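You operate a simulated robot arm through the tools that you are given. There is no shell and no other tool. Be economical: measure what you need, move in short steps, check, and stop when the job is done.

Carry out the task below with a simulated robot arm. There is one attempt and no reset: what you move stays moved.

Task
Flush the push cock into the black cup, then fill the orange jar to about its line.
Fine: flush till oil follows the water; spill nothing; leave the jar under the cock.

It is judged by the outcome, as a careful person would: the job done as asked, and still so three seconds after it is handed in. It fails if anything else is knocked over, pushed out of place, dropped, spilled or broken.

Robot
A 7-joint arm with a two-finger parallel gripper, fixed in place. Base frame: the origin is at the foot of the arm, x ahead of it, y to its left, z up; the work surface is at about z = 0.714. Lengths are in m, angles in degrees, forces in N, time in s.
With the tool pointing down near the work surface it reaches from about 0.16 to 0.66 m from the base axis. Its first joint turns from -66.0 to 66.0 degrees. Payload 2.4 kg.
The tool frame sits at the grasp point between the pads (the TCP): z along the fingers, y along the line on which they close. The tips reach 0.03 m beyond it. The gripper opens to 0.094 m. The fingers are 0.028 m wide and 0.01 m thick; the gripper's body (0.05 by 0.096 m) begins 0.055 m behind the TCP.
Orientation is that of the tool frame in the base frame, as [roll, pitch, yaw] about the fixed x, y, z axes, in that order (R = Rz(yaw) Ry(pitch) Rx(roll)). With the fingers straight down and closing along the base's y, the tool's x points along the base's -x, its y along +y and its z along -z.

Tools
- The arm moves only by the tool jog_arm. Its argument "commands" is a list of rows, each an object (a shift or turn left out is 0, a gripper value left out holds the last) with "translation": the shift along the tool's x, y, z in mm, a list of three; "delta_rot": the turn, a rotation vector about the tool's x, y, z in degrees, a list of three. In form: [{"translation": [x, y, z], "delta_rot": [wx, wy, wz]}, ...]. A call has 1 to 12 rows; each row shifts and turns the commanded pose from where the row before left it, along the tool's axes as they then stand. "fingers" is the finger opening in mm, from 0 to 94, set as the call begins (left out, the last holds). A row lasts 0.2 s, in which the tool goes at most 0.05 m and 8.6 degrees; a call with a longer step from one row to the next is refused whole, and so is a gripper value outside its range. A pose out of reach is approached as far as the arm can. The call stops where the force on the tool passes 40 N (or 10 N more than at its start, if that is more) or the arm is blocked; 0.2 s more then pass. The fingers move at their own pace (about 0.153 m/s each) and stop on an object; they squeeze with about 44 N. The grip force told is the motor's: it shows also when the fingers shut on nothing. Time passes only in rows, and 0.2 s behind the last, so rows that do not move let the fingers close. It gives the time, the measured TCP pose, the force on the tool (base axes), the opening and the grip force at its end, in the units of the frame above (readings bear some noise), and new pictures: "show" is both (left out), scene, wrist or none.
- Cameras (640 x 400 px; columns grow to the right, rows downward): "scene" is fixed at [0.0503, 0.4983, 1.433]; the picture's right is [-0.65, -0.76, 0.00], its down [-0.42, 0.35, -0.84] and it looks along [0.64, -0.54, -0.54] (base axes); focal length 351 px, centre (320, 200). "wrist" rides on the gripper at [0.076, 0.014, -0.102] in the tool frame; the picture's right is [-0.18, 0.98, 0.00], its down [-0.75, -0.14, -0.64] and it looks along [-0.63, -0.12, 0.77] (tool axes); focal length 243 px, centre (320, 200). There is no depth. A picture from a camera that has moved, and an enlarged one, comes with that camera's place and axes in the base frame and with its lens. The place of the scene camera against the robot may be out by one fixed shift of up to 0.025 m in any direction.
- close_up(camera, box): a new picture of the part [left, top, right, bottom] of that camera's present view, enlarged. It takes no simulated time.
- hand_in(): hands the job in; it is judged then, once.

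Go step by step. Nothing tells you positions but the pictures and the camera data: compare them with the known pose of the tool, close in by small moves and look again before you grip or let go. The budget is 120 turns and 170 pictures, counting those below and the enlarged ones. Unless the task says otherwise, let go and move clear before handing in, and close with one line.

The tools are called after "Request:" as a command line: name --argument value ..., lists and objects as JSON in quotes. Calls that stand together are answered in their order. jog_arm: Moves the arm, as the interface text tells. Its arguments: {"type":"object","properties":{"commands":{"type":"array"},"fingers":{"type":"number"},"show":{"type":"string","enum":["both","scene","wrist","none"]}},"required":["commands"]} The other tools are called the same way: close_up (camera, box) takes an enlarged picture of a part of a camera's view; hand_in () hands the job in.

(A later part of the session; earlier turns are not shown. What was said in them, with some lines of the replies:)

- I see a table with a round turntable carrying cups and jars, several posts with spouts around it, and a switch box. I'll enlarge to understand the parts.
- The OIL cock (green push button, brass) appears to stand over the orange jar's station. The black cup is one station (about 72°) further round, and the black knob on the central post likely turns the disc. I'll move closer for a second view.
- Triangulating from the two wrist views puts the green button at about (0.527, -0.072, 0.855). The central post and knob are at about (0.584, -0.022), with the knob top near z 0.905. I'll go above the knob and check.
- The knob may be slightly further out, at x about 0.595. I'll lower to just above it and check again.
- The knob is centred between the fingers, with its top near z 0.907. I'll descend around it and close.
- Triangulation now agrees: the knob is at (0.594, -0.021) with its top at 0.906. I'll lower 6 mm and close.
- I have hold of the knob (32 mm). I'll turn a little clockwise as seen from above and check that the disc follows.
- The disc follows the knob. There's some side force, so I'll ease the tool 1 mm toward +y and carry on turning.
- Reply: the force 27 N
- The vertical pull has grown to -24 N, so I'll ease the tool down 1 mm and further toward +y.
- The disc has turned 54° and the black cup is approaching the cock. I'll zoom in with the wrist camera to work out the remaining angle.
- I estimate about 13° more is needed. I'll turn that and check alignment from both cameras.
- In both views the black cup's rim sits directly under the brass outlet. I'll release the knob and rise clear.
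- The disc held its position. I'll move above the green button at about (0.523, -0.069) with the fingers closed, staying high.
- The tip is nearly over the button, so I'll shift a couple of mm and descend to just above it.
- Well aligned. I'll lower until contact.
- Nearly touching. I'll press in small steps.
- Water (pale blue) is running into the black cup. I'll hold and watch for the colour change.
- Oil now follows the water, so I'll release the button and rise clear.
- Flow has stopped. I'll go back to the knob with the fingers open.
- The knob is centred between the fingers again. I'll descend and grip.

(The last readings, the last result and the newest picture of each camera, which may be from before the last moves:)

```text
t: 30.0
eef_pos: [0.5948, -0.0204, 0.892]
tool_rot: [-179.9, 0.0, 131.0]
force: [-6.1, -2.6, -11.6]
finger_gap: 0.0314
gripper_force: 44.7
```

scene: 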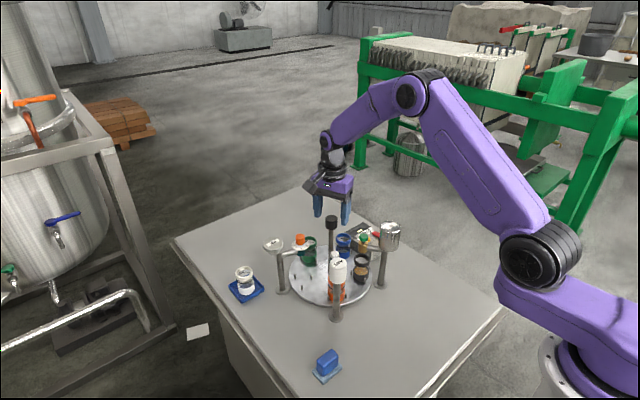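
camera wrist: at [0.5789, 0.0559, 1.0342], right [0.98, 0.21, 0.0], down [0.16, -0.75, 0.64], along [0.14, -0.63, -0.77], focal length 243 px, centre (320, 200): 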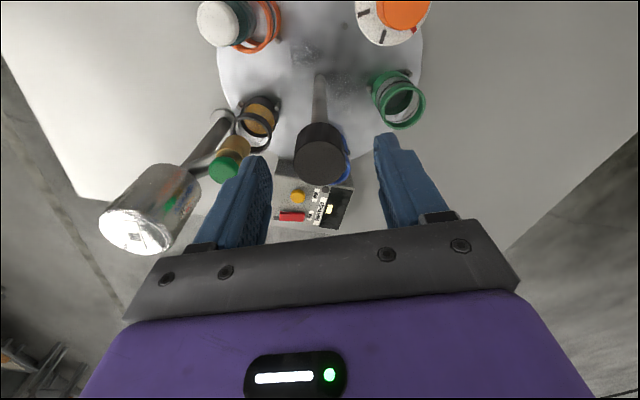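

Turning smoothly at 18° so far, so I'll carry on slowly since the black cup now holds liquid.

Request:
jog_arm --commands '[{"translation": [0, 0, 0.5], "delta_rot": [0, 0, -4]}, {"delta_rot": [0, 0, -4]}, {"delta_rot": [0, 0, -4]}, {"delta_rot": [0, 0, -4]}, {"delta_rot": [0, 0, -4]}, {}]' --show "none"

Request:
jog_arm --commands '[{"delta_rot": [0, 0, -4]}, {"delta_rot": [0, 0, -4]}, {"delta_rot": [0, 0, -4]}, {"delta_rot": [0, 0, -4]}, {"delta_rot": [0, 0, -2]}, {}]' --show "none"

Request:
jog_arm --commands '[{"delta_rot": [0, 0, -4]}, {"delta_rot": [0, 0, -4]}, {"delta_rot": [0, 0, -4]}, {"delta_rot": [0, 0, -3]}, {}]'

Request:
close_up --camera "scene" --box '[320, 220, 400, 270]'

```text
t: 31.4
eef_pos: [0.5943, -0.0193, 0.892]
tool_rot: [179.9, -0.1, 151.0]
force: [-7.8, -2.7, -14.0]
finger_gap: 0.0317
gripper_force: 45.2
```

```text
t: 32.8
eef_pos: [0.594, -0.0206, 0.8929]
tool_rot: [-179.9, -0.1, 169.0]
force: [-12.2, -5.8, -14.0]
finger_gap: 0.0317
gripper_force: 44.7
```

```text
t: 34.0
eef_pos: [0.595, -0.0207, 0.8913]
tool_rot: [-180.0, -0.1, -176.0]
force: [-10.2, -9.0, -11.7]
finger_gap: 0.0316
gripper_force: 45.4
camera wrist: at [0.5177, -0.0115, 0.9953], right [0.11, 0.99, 0.0], down [0.76, -0.09, 0.64], along [0.64, -0.07, -0.77], focal length 243 px, centre (320, 200)
```

scene: 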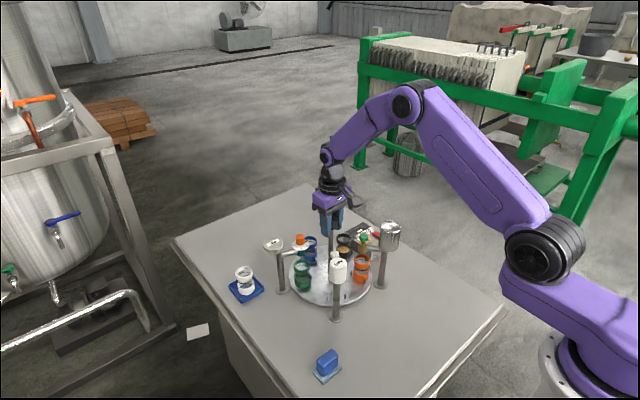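
wrist: 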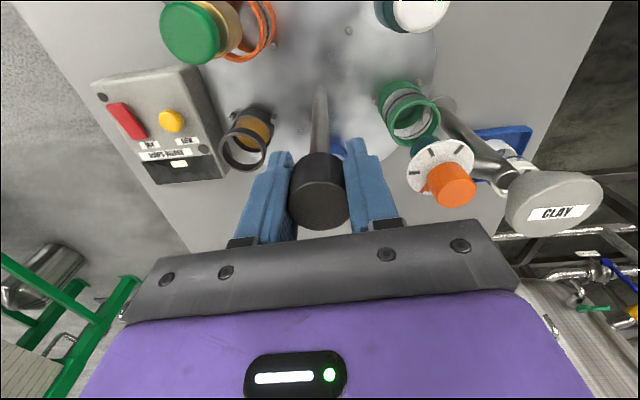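

```text
8.00 times, centred on (360, 245) of scene
camera zoom: at [0.0503, 0.4981, 1.4331], right [-0.65, -0.76, 0.0], down [-0.42, 0.35, -0.84], along [0.64, -0.54, -0.54], focal length 2808 px, centre (0, -160)
```

zoom: 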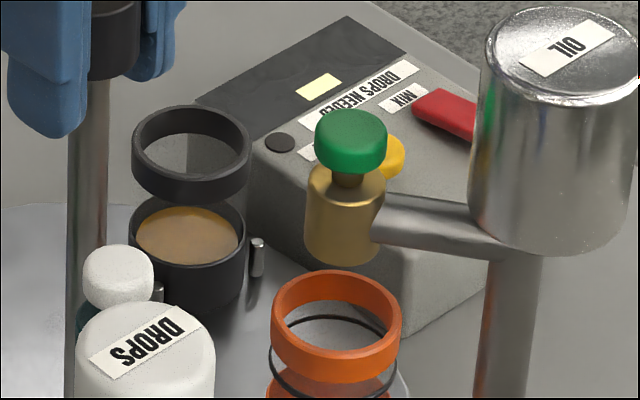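

The orange jar now sits where the black cup was, under the outlet. I'll release, rise and move to the button.

Request:
jog_arm --commands '[{}, {}]' --fingers 60 --show "none"

Request:
jog_arm --commands '[{"translation": [0, 0, -20]}, {"translation": [0, 0, -35]}, {"translation": [0, 0, -35]}, {}]' --show "none"

```text
t: 34.6
eef_pos: [0.5953, -0.0187, 0.8924]
tool_rot: [-180.0, 0.1, -176.0]
force: [-0.4, -0.3, 0.1]
finger_gap: 0.0598
gripper_force: 0.1
```

```text
t: 35.6
eef_pos: [0.5949, -0.019, 0.9836]
tool_rot: [-180.0, 0.0, -176.0]
force: [0.2, 0.1, -0.1]
finger_gap: 0.06
gripper_force: 0.0
```

Request:
jog_arm --commands '[{"translation": [25, -16, 0]}, {"translation": [25, -16, 0]}, {"translation": [23.4, -14, 0]}, {"translation": [0, 0, 30]}, {"translation": [0, 0, 30]}, {}]' --fingers 0

Request:
close_up --camera "scene" --box '[320, 210, 400, 260]'

```text
t: 37.0
eef_pos: [0.525, -0.0708, 0.9216]
tool_rot: [-180.0, 0.0, -176.0]
force: [0.5, 0.0, 0.1]
finger_gap: 0.0002
gripper_force: 33.3
camera wrist: at [0.4481, -0.0615, 1.0254], right [0.12, 0.99, 0.0], down [0.76, -0.09, 0.64], along [0.64, -0.07, -0.77], focal length 243 px, centre (320, 200)
```

scene: 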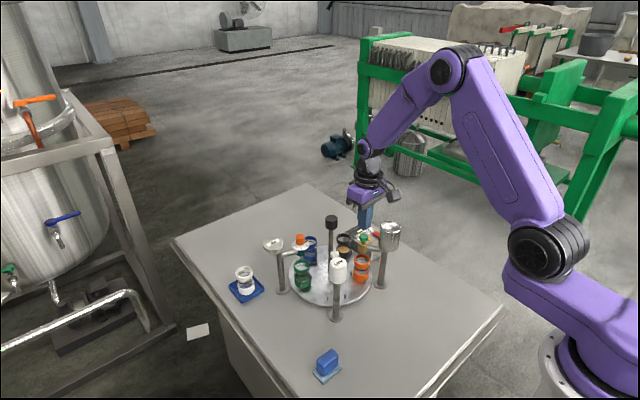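
wrist: 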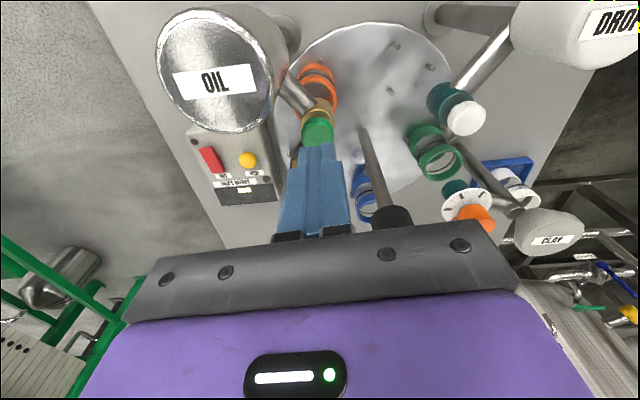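

```text
8.00 times, centred on (360, 235) of scene
camera zoom: at [0.0503, 0.4983, 1.433], right [-0.65, -0.76, 0.0], down [-0.42, 0.35, -0.84], along [0.64, -0.54, -0.54], focal length 2808 px, centre (0, -80)
```

zoom: 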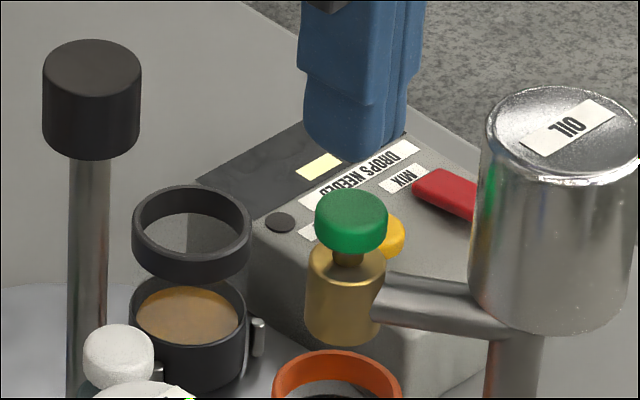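

Aligned. I'll look at the orange jar before pressing.

Request:
close_up --camera "scene" --box '[330, 240, 390, 290]'

Request:
close_up --camera "wrist" --box '[260, 40, 380, 160]'

```text
8.00 times, centred on (360, 265) of scene
camera zoom: at [0.0503, 0.4983, 1.433], right [-0.65, -0.76, 0.0], down [-0.42, 0.35, -0.84], along [0.64, -0.54, -0.54], focal length 2808 px, centre (0, -320)
```

zoom: 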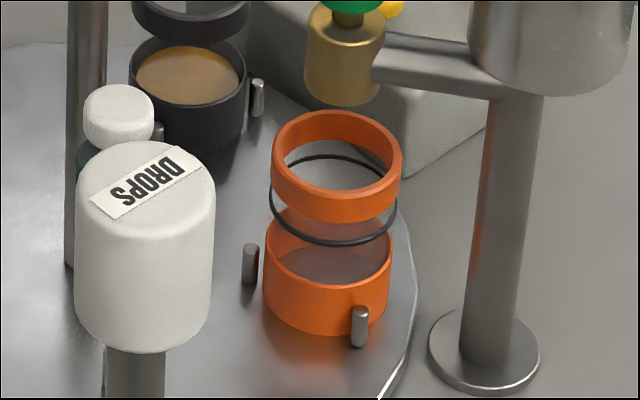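

```text
3.33 times, centred on (320, 100) of wrist
camera zoom: at [0.4481, -0.0615, 1.0254], right [0.12, 0.99, 0.0], down [0.76, -0.09, 0.64], along [0.64, -0.07, -0.77], focal length 809 px, centre (320, 533)
```

zoom: 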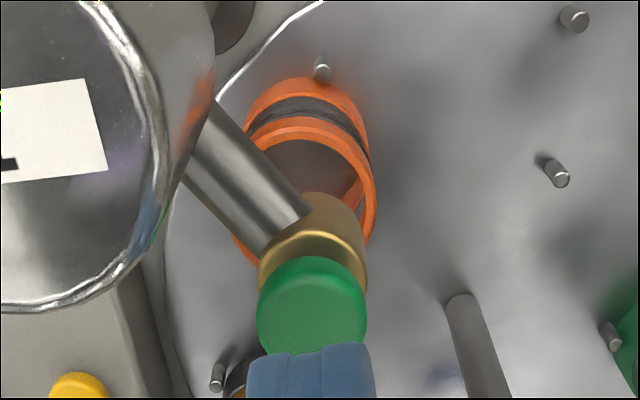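

The outlet lies well inside the rim in both views. I'll press the button to the same depth as before.

Request:
jog_arm --commands '[{"translation": [0, 0, 15]}, {"translation": [0, 0, 7]}, {"translation": [0, 0, 3]}, {"translation": [0, 0, 2]}]' --show "none"

Request:
close_up --camera "scene" --box '[330, 235, 390, 285]'

```text
t: 38.0
eef_pos: [0.5254, -0.0695, 0.8947]
tool_rot: [180.0, 0.0, -176.0]
force: [-0.6, 0.7, 0.6]
finger_gap: 0.0
gripper_force: 32.9
```

```text
8.00 times, centred on (360, 260) of scene
camera zoom: at [0.0503, 0.4984, 1.433], right [-0.65, -0.76, 0.0], down [-0.42, 0.35, -0.84], along [0.64, -0.54, -0.54], focal length 2808 px, centre (0, -280)
```

zoom: 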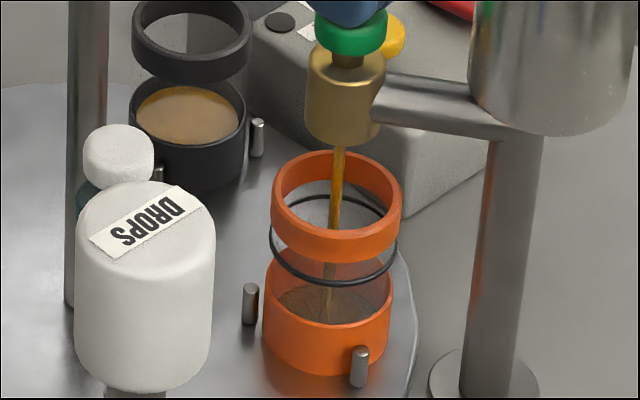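

Oil is running into the jar. The line is the dark ring, so this will take a while. I'll hold and check at intervals.

Request:
jog_arm --commands '[{}, {}, {}, {}, {}, {}, {}, {}, {}, {}, {}, {}]' --show "none"

Request:
close_up --camera "scene" --box '[330, 235, 390, 285]'

```text
t: 40.6
eef_pos: [0.5238, -0.0709, 0.8951]
tool_rot: [-180.0, 0.0, -176.0]
force: [0.4, -1.1, 0.8]
finger_gap: 0.0001
gripper_force: 32.9
```

```text
8.00 times, centred on (360, 260) of scene
camera zoom: at [0.0503, 0.4983, 1.433], right [-0.65, -0.76, 0.0], down [-0.42, 0.35, -0.84], along [0.64, -0.54, -0.54], focal length 2808 px, centre (0, -280)
```

zoom: 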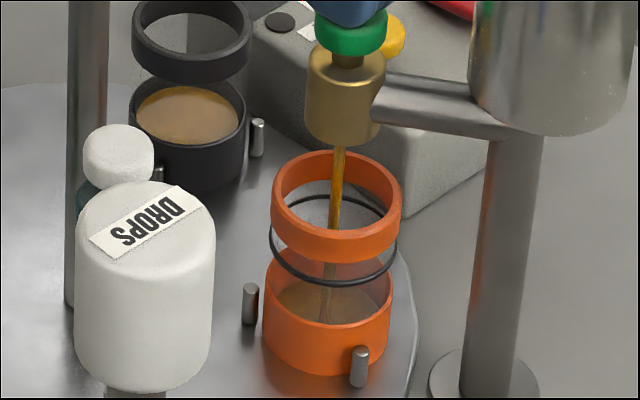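

Request:
jog_arm --commands '[{}, {}, {}, {}, {}, {}, {}, {}, {}, {}, {}, {}]' --show "none"

Request:
jog_arm --commands '[{}, {}, {}, {}, {}, {}, {}, {}, {}, {}, {}, {}]' --show "none"

Request:
close_up --camera "scene" --box '[330, 235, 390, 285]'

```text
t: 43.2
eef_pos: [0.524, -0.0709, 0.8962]
tool_rot: [179.9, 0.0, -176.0]
force: [0.3, 0.1, 0.5]
finger_gap: 0.0
gripper_force: 32.4
```

```text
t: 45.8
eef_pos: [0.5253, -0.0701, 0.8958]
tool_rot: [179.9, 0.0, -175.9]
force: [-0.3, 0.1, 1.8]
finger_gap: 0.0
gripper_force: 33.2
```

```text
8.00 times, centred on (360, 260) of scene
camera zoom: at [0.0503, 0.4983, 1.433], right [-0.65, -0.76, 0.0], down [-0.42, 0.35, -0.84], along [0.64, -0.54, -0.54], focal length 2808 px, centre (0, -280)
```

zoom: 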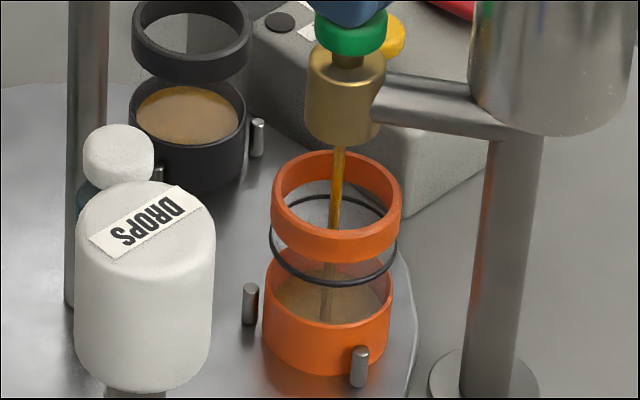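

Rising about 2 px/s, with roughly 65 px to go. I'll hold on.

Request:
jog_arm --commands '[{}, {}, {}, {}, {}, {}, {}, {}, {}, {}, {}, {}]' --show "none"

Request:
jog_arm --commands '[{}, {}, {}, {}, {}, {}, {}, {}, {}, {}, {}, {}]' --show "none"

Request:
jog_arm --commands '[{}, {}, {}, {}, {}, {}, {}, {}, {}, {}, {}, {}]' --show "none"

Request:
close_up --camera "scene" --box '[330, 235, 390, 285]'

```text
t: 48.4
eef_pos: [0.525, -0.0706, 0.8951]
tool_rot: [-180.0, 0.0, -175.9]
force: [-0.9, 0.2, 1.0]
finger_gap: 0.0
gripper_force: 33.5
```

```text
t: 51.0
eef_pos: [0.5248, -0.0702, 0.8956]
tool_rot: [180.0, 0.0, -176.0]
force: [0.1, 0.0, 1.2]
finger_gap: 0.0
gripper_force: 33.0
```

```text
t: 53.6
eef_pos: [0.5255, -0.0705, 0.8951]
tool_rot: [-180.0, 0.0, -176.0]
force: [0.5, -0.5, 0.3]
finger_gap: 0.0002
gripper_force: 33.1
```

```text
8.00 times, centred on (360, 260) of scene
camera zoom: at [0.0503, 0.4983, 1.433], right [-0.65, -0.76, 0.0], down [-0.42, 0.35, -0.84], along [0.64, -0.54, -0.54], focal length 2808 px, centre (0, -280)
```

zoom: 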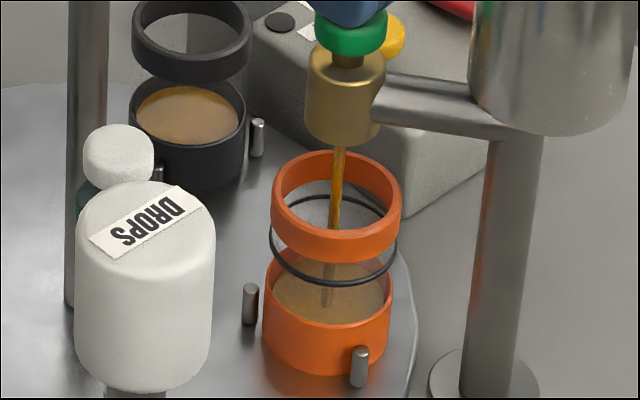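

Filling is slow at this opening. I'll press 1 mm deeper to widen the stream, watching for overspeed.

Request:
jog_arm --commands '[{"translation": [0, 0, 1]}, {}, {}, {}]' --show "none"

Request:
close_up --camera "scene" --box '[330, 235, 390, 285]'

```text
t: 54.6
eef_pos: [0.5244, -0.0707, 0.8935]
tool_rot: [-180.0, 0.0, -176.0]
force: [-0.6, 1.2, 1.1]
finger_gap: 0.0
gripper_force: 32.9
```

```text
8.00 times, centred on (360, 260) of scene
camera zoom: at [0.0503, 0.4983, 1.433], right [-0.65, -0.76, 0.0], down [-0.42, 0.35, -0.84], along [0.64, -0.54, -0.54], focal length 2808 px, centre (0, -280)
```

zoom: 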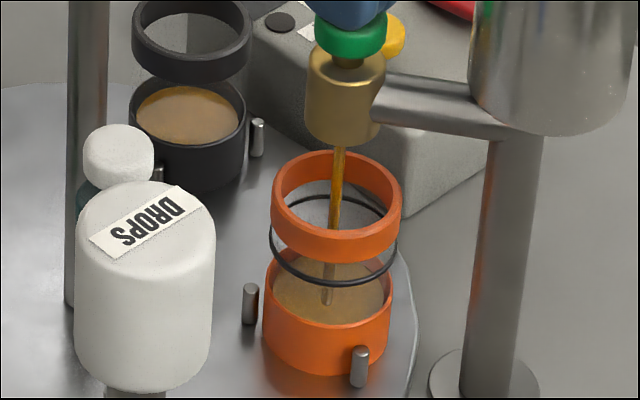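

Request:
jog_arm --commands '[{}, {}, {}, {}, {}, {}, {}, {}, {}, {}, {}, {}]' --show "none"

Request:
jog_arm --commands '[{}, {}, {}, {}, {}, {}, {}, {}, {}, {}, {}, {}]' --show "none"

Request:
close_up --camera "scene" --box '[345, 250, 385, 285]'

```text
t: 57.2
eef_pos: [0.5241, -0.0704, 0.8935]
tool_rot: [180.0, 0.0, -176.0]
force: [0.8, -0.1, 2.1]
finger_gap: 0.0
gripper_force: 32.4
```

```text
t: 59.8
eef_pos: [0.5248, -0.0714, 0.8939]
tool_rot: [180.0, 0.0, -176.0]
force: [-0.3, -0.3, 1.5]
finger_gap: 0.0
gripper_force: 32.6
```

```text
11.43 times, centred on (365, 268) of scene
camera zoom: at [0.0503, 0.4983, 1.433], right [-0.65, -0.76, 0.0], down [-0.42, 0.35, -0.84], along [0.64, -0.54, -0.54], focal length 4011 px, centre (-194, -571)
```

zoom: 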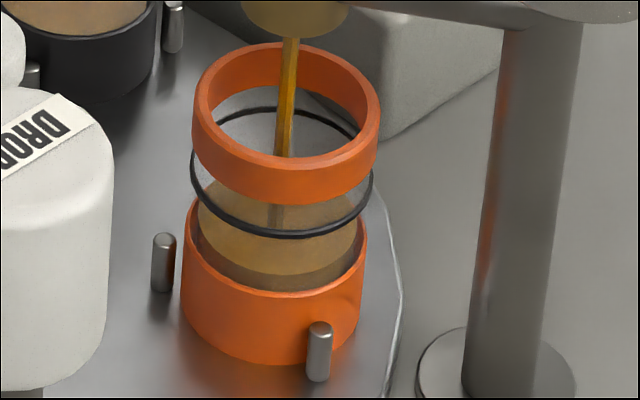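

The surface is now above the opaque base, about 40 px (in this zoom) below the ring. I'll hold and measure.

Request:
jog_arm --commands '[{}, {}, {}, {}, {}, {}, {}, {}, {}, {}, {}, {}]' --show "none"

Request:
close_up --camera "scene" --box '[345, 250, 385, 285]'

```text
t: 62.4
eef_pos: [0.5242, -0.0698, 0.8948]
tool_rot: [-180.0, 0.0, -176.0]
force: [0.6, 0.1, 0.0]
finger_gap: 0.0
gripper_force: 32.8
```

```text
11.43 times, centred on (365, 268) of scene
camera zoom: at [0.0503, 0.4983, 1.433], right [-0.65, -0.76, 0.0], down [-0.42, 0.35, -0.84], along [0.64, -0.54, -0.54], focal length 4011 px, centre (-194, -571)
```

zoom: 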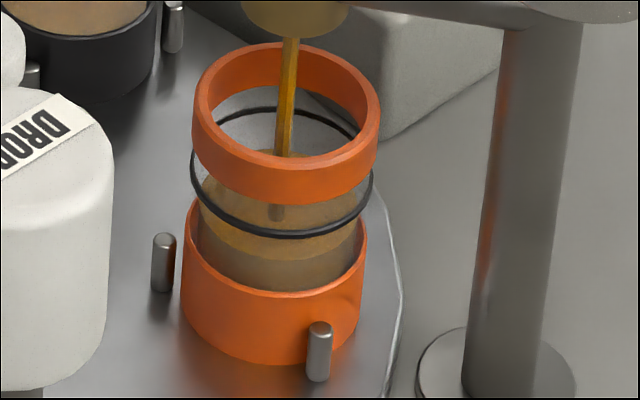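

Front edge rose 14 px in 2.6 s, with about 30 px left. I'll hold 4 s more and check.

Request:
jog_arm --commands '[{}, {}, {}, {}, {}, {}, {}, {}, {}, {}, {}, {}]' --show "none"

Request:
close_up --camera "scene" --box '[345, 250, 385, 285]'

```text
t: 65.0
eef_pos: [0.5249, -0.0699, 0.8938]
tool_rot: [179.9, 0.0, -176.0]
force: [-0.1, -0.4, 0.9]
finger_gap: 0.0
gripper_force: 33.0
```

```text
11.43 times, centred on (365, 268) of scene
camera zoom: at [0.0503, 0.4983, 1.433], right [-0.65, -0.76, 0.0], down [-0.42, 0.35, -0.84], along [0.64, -0.54, -0.54], focal length 4011 px, centre (-194, -571)
```

zoom: 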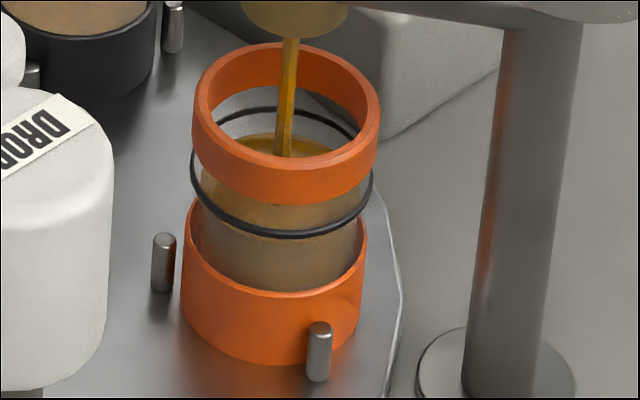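

About 15 px remain (~2.7 s). I'll hold 2 s and check.

Request:
jog_arm --commands '[{}, {}, {}, {}, {}, {}, {}, {}, {}]' --show "none"

Request:
close_up --camera "scene" --box '[345, 250, 385, 285]'

```text
t: 67.0
eef_pos: [0.5245, -0.071, 0.8942]
tool_rot: [-180.0, 0.0, -175.9]
force: [0.3, 0.2, 1.3]
finger_gap: 0.0
gripper_force: 33.4
```

```text
11.43 times, centred on (365, 268) of scene
camera zoom: at [0.0503, 0.4983, 1.433], right [-0.65, -0.76, 0.0], down [-0.42, 0.35, -0.84], along [0.64, -0.54, -0.54], focal length 4011 px, centre (-194, -571)
```

zoom: 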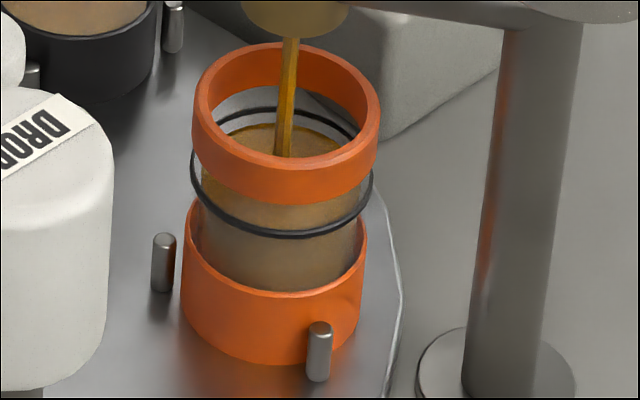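

About 1 s left. I'll hold briefly, then release and rise.

Request:
jog_arm --commands '[{}, {}, {}, {"translation": [0, 0, -15]}, {"translation": [0, 0, -35]}, {"translation": [0, 0, -40]}, {}]' --show "scene"

Request:
close_up --camera "scene" --box '[345, 250, 385, 285]'

```text
t: 68.6
eef_pos: [0.5253, -0.0702, 0.9843]
tool_rot: [-179.9, 0.0, -175.9]
force: [1.7, 0.2, 0.6]
finger_gap: 0.0
gripper_force: 32.7
```

scene: 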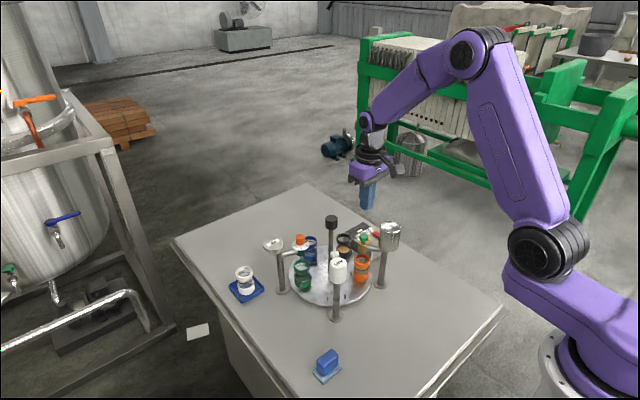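

```text
11.43 times, centred on (365, 268) of scene
camera zoom: at [0.0503, 0.4983, 1.433], right [-0.65, -0.76, 0.0], down [-0.42, 0.35, -0.84], along [0.64, -0.54, -0.54], focal length 4011 px, centre (-194, -571)
```

zoom: 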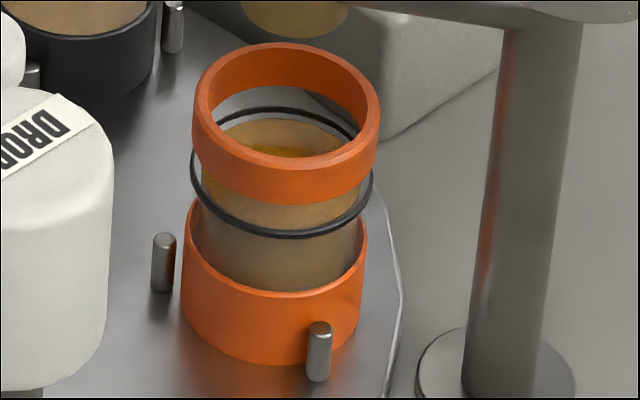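

The oil stands at about the ring, the flow has stopped and nothing has spilled. I'll back off clear, take one last look at the scene and hand in.

Request:
jog_arm --commands '[{"translation": [0, 0, -40]}, {"translation": [40, 0, -20]}, {}]' --show "none"

Request:
close_up --camera "scene" --box '[240, 200, 440, 325]'

```text
t: 69.4
eef_pos: [0.4852, -0.074, 1.0429]
tool_rot: [180.0, 0.0, -176.0]
force: [0.7, -0.9, -0.9]
finger_gap: 0.0
gripper_force: 33.2
```

```text
3.20 times, centred on (340, 262) of scene
camera zoom: at [0.0503, 0.4983, 1.433], right [-0.65, -0.76, 0.0], down [-0.42, 0.35, -0.84], along [0.64, -0.54, -0.54], focal length 1123 px, centre (256, 0)
```

zoom: 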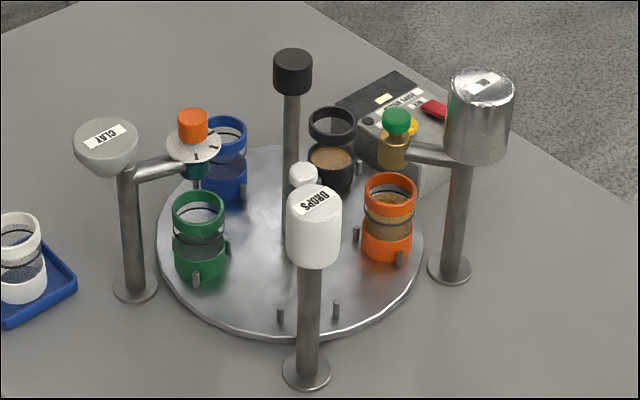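

Everything stands in place: the orange jar is filled to its line under the cock, the black cup holds the flush, and the surface is dry. Handing in.

Request:
hand_in

```text
The job is handed in.
```

I flushed the push cock into the black cup until oil followed the water, then filled the orange jar to about its line and left it under the cock. I saw no spills in the pictures, and nothing else was knocked or moved out of place.
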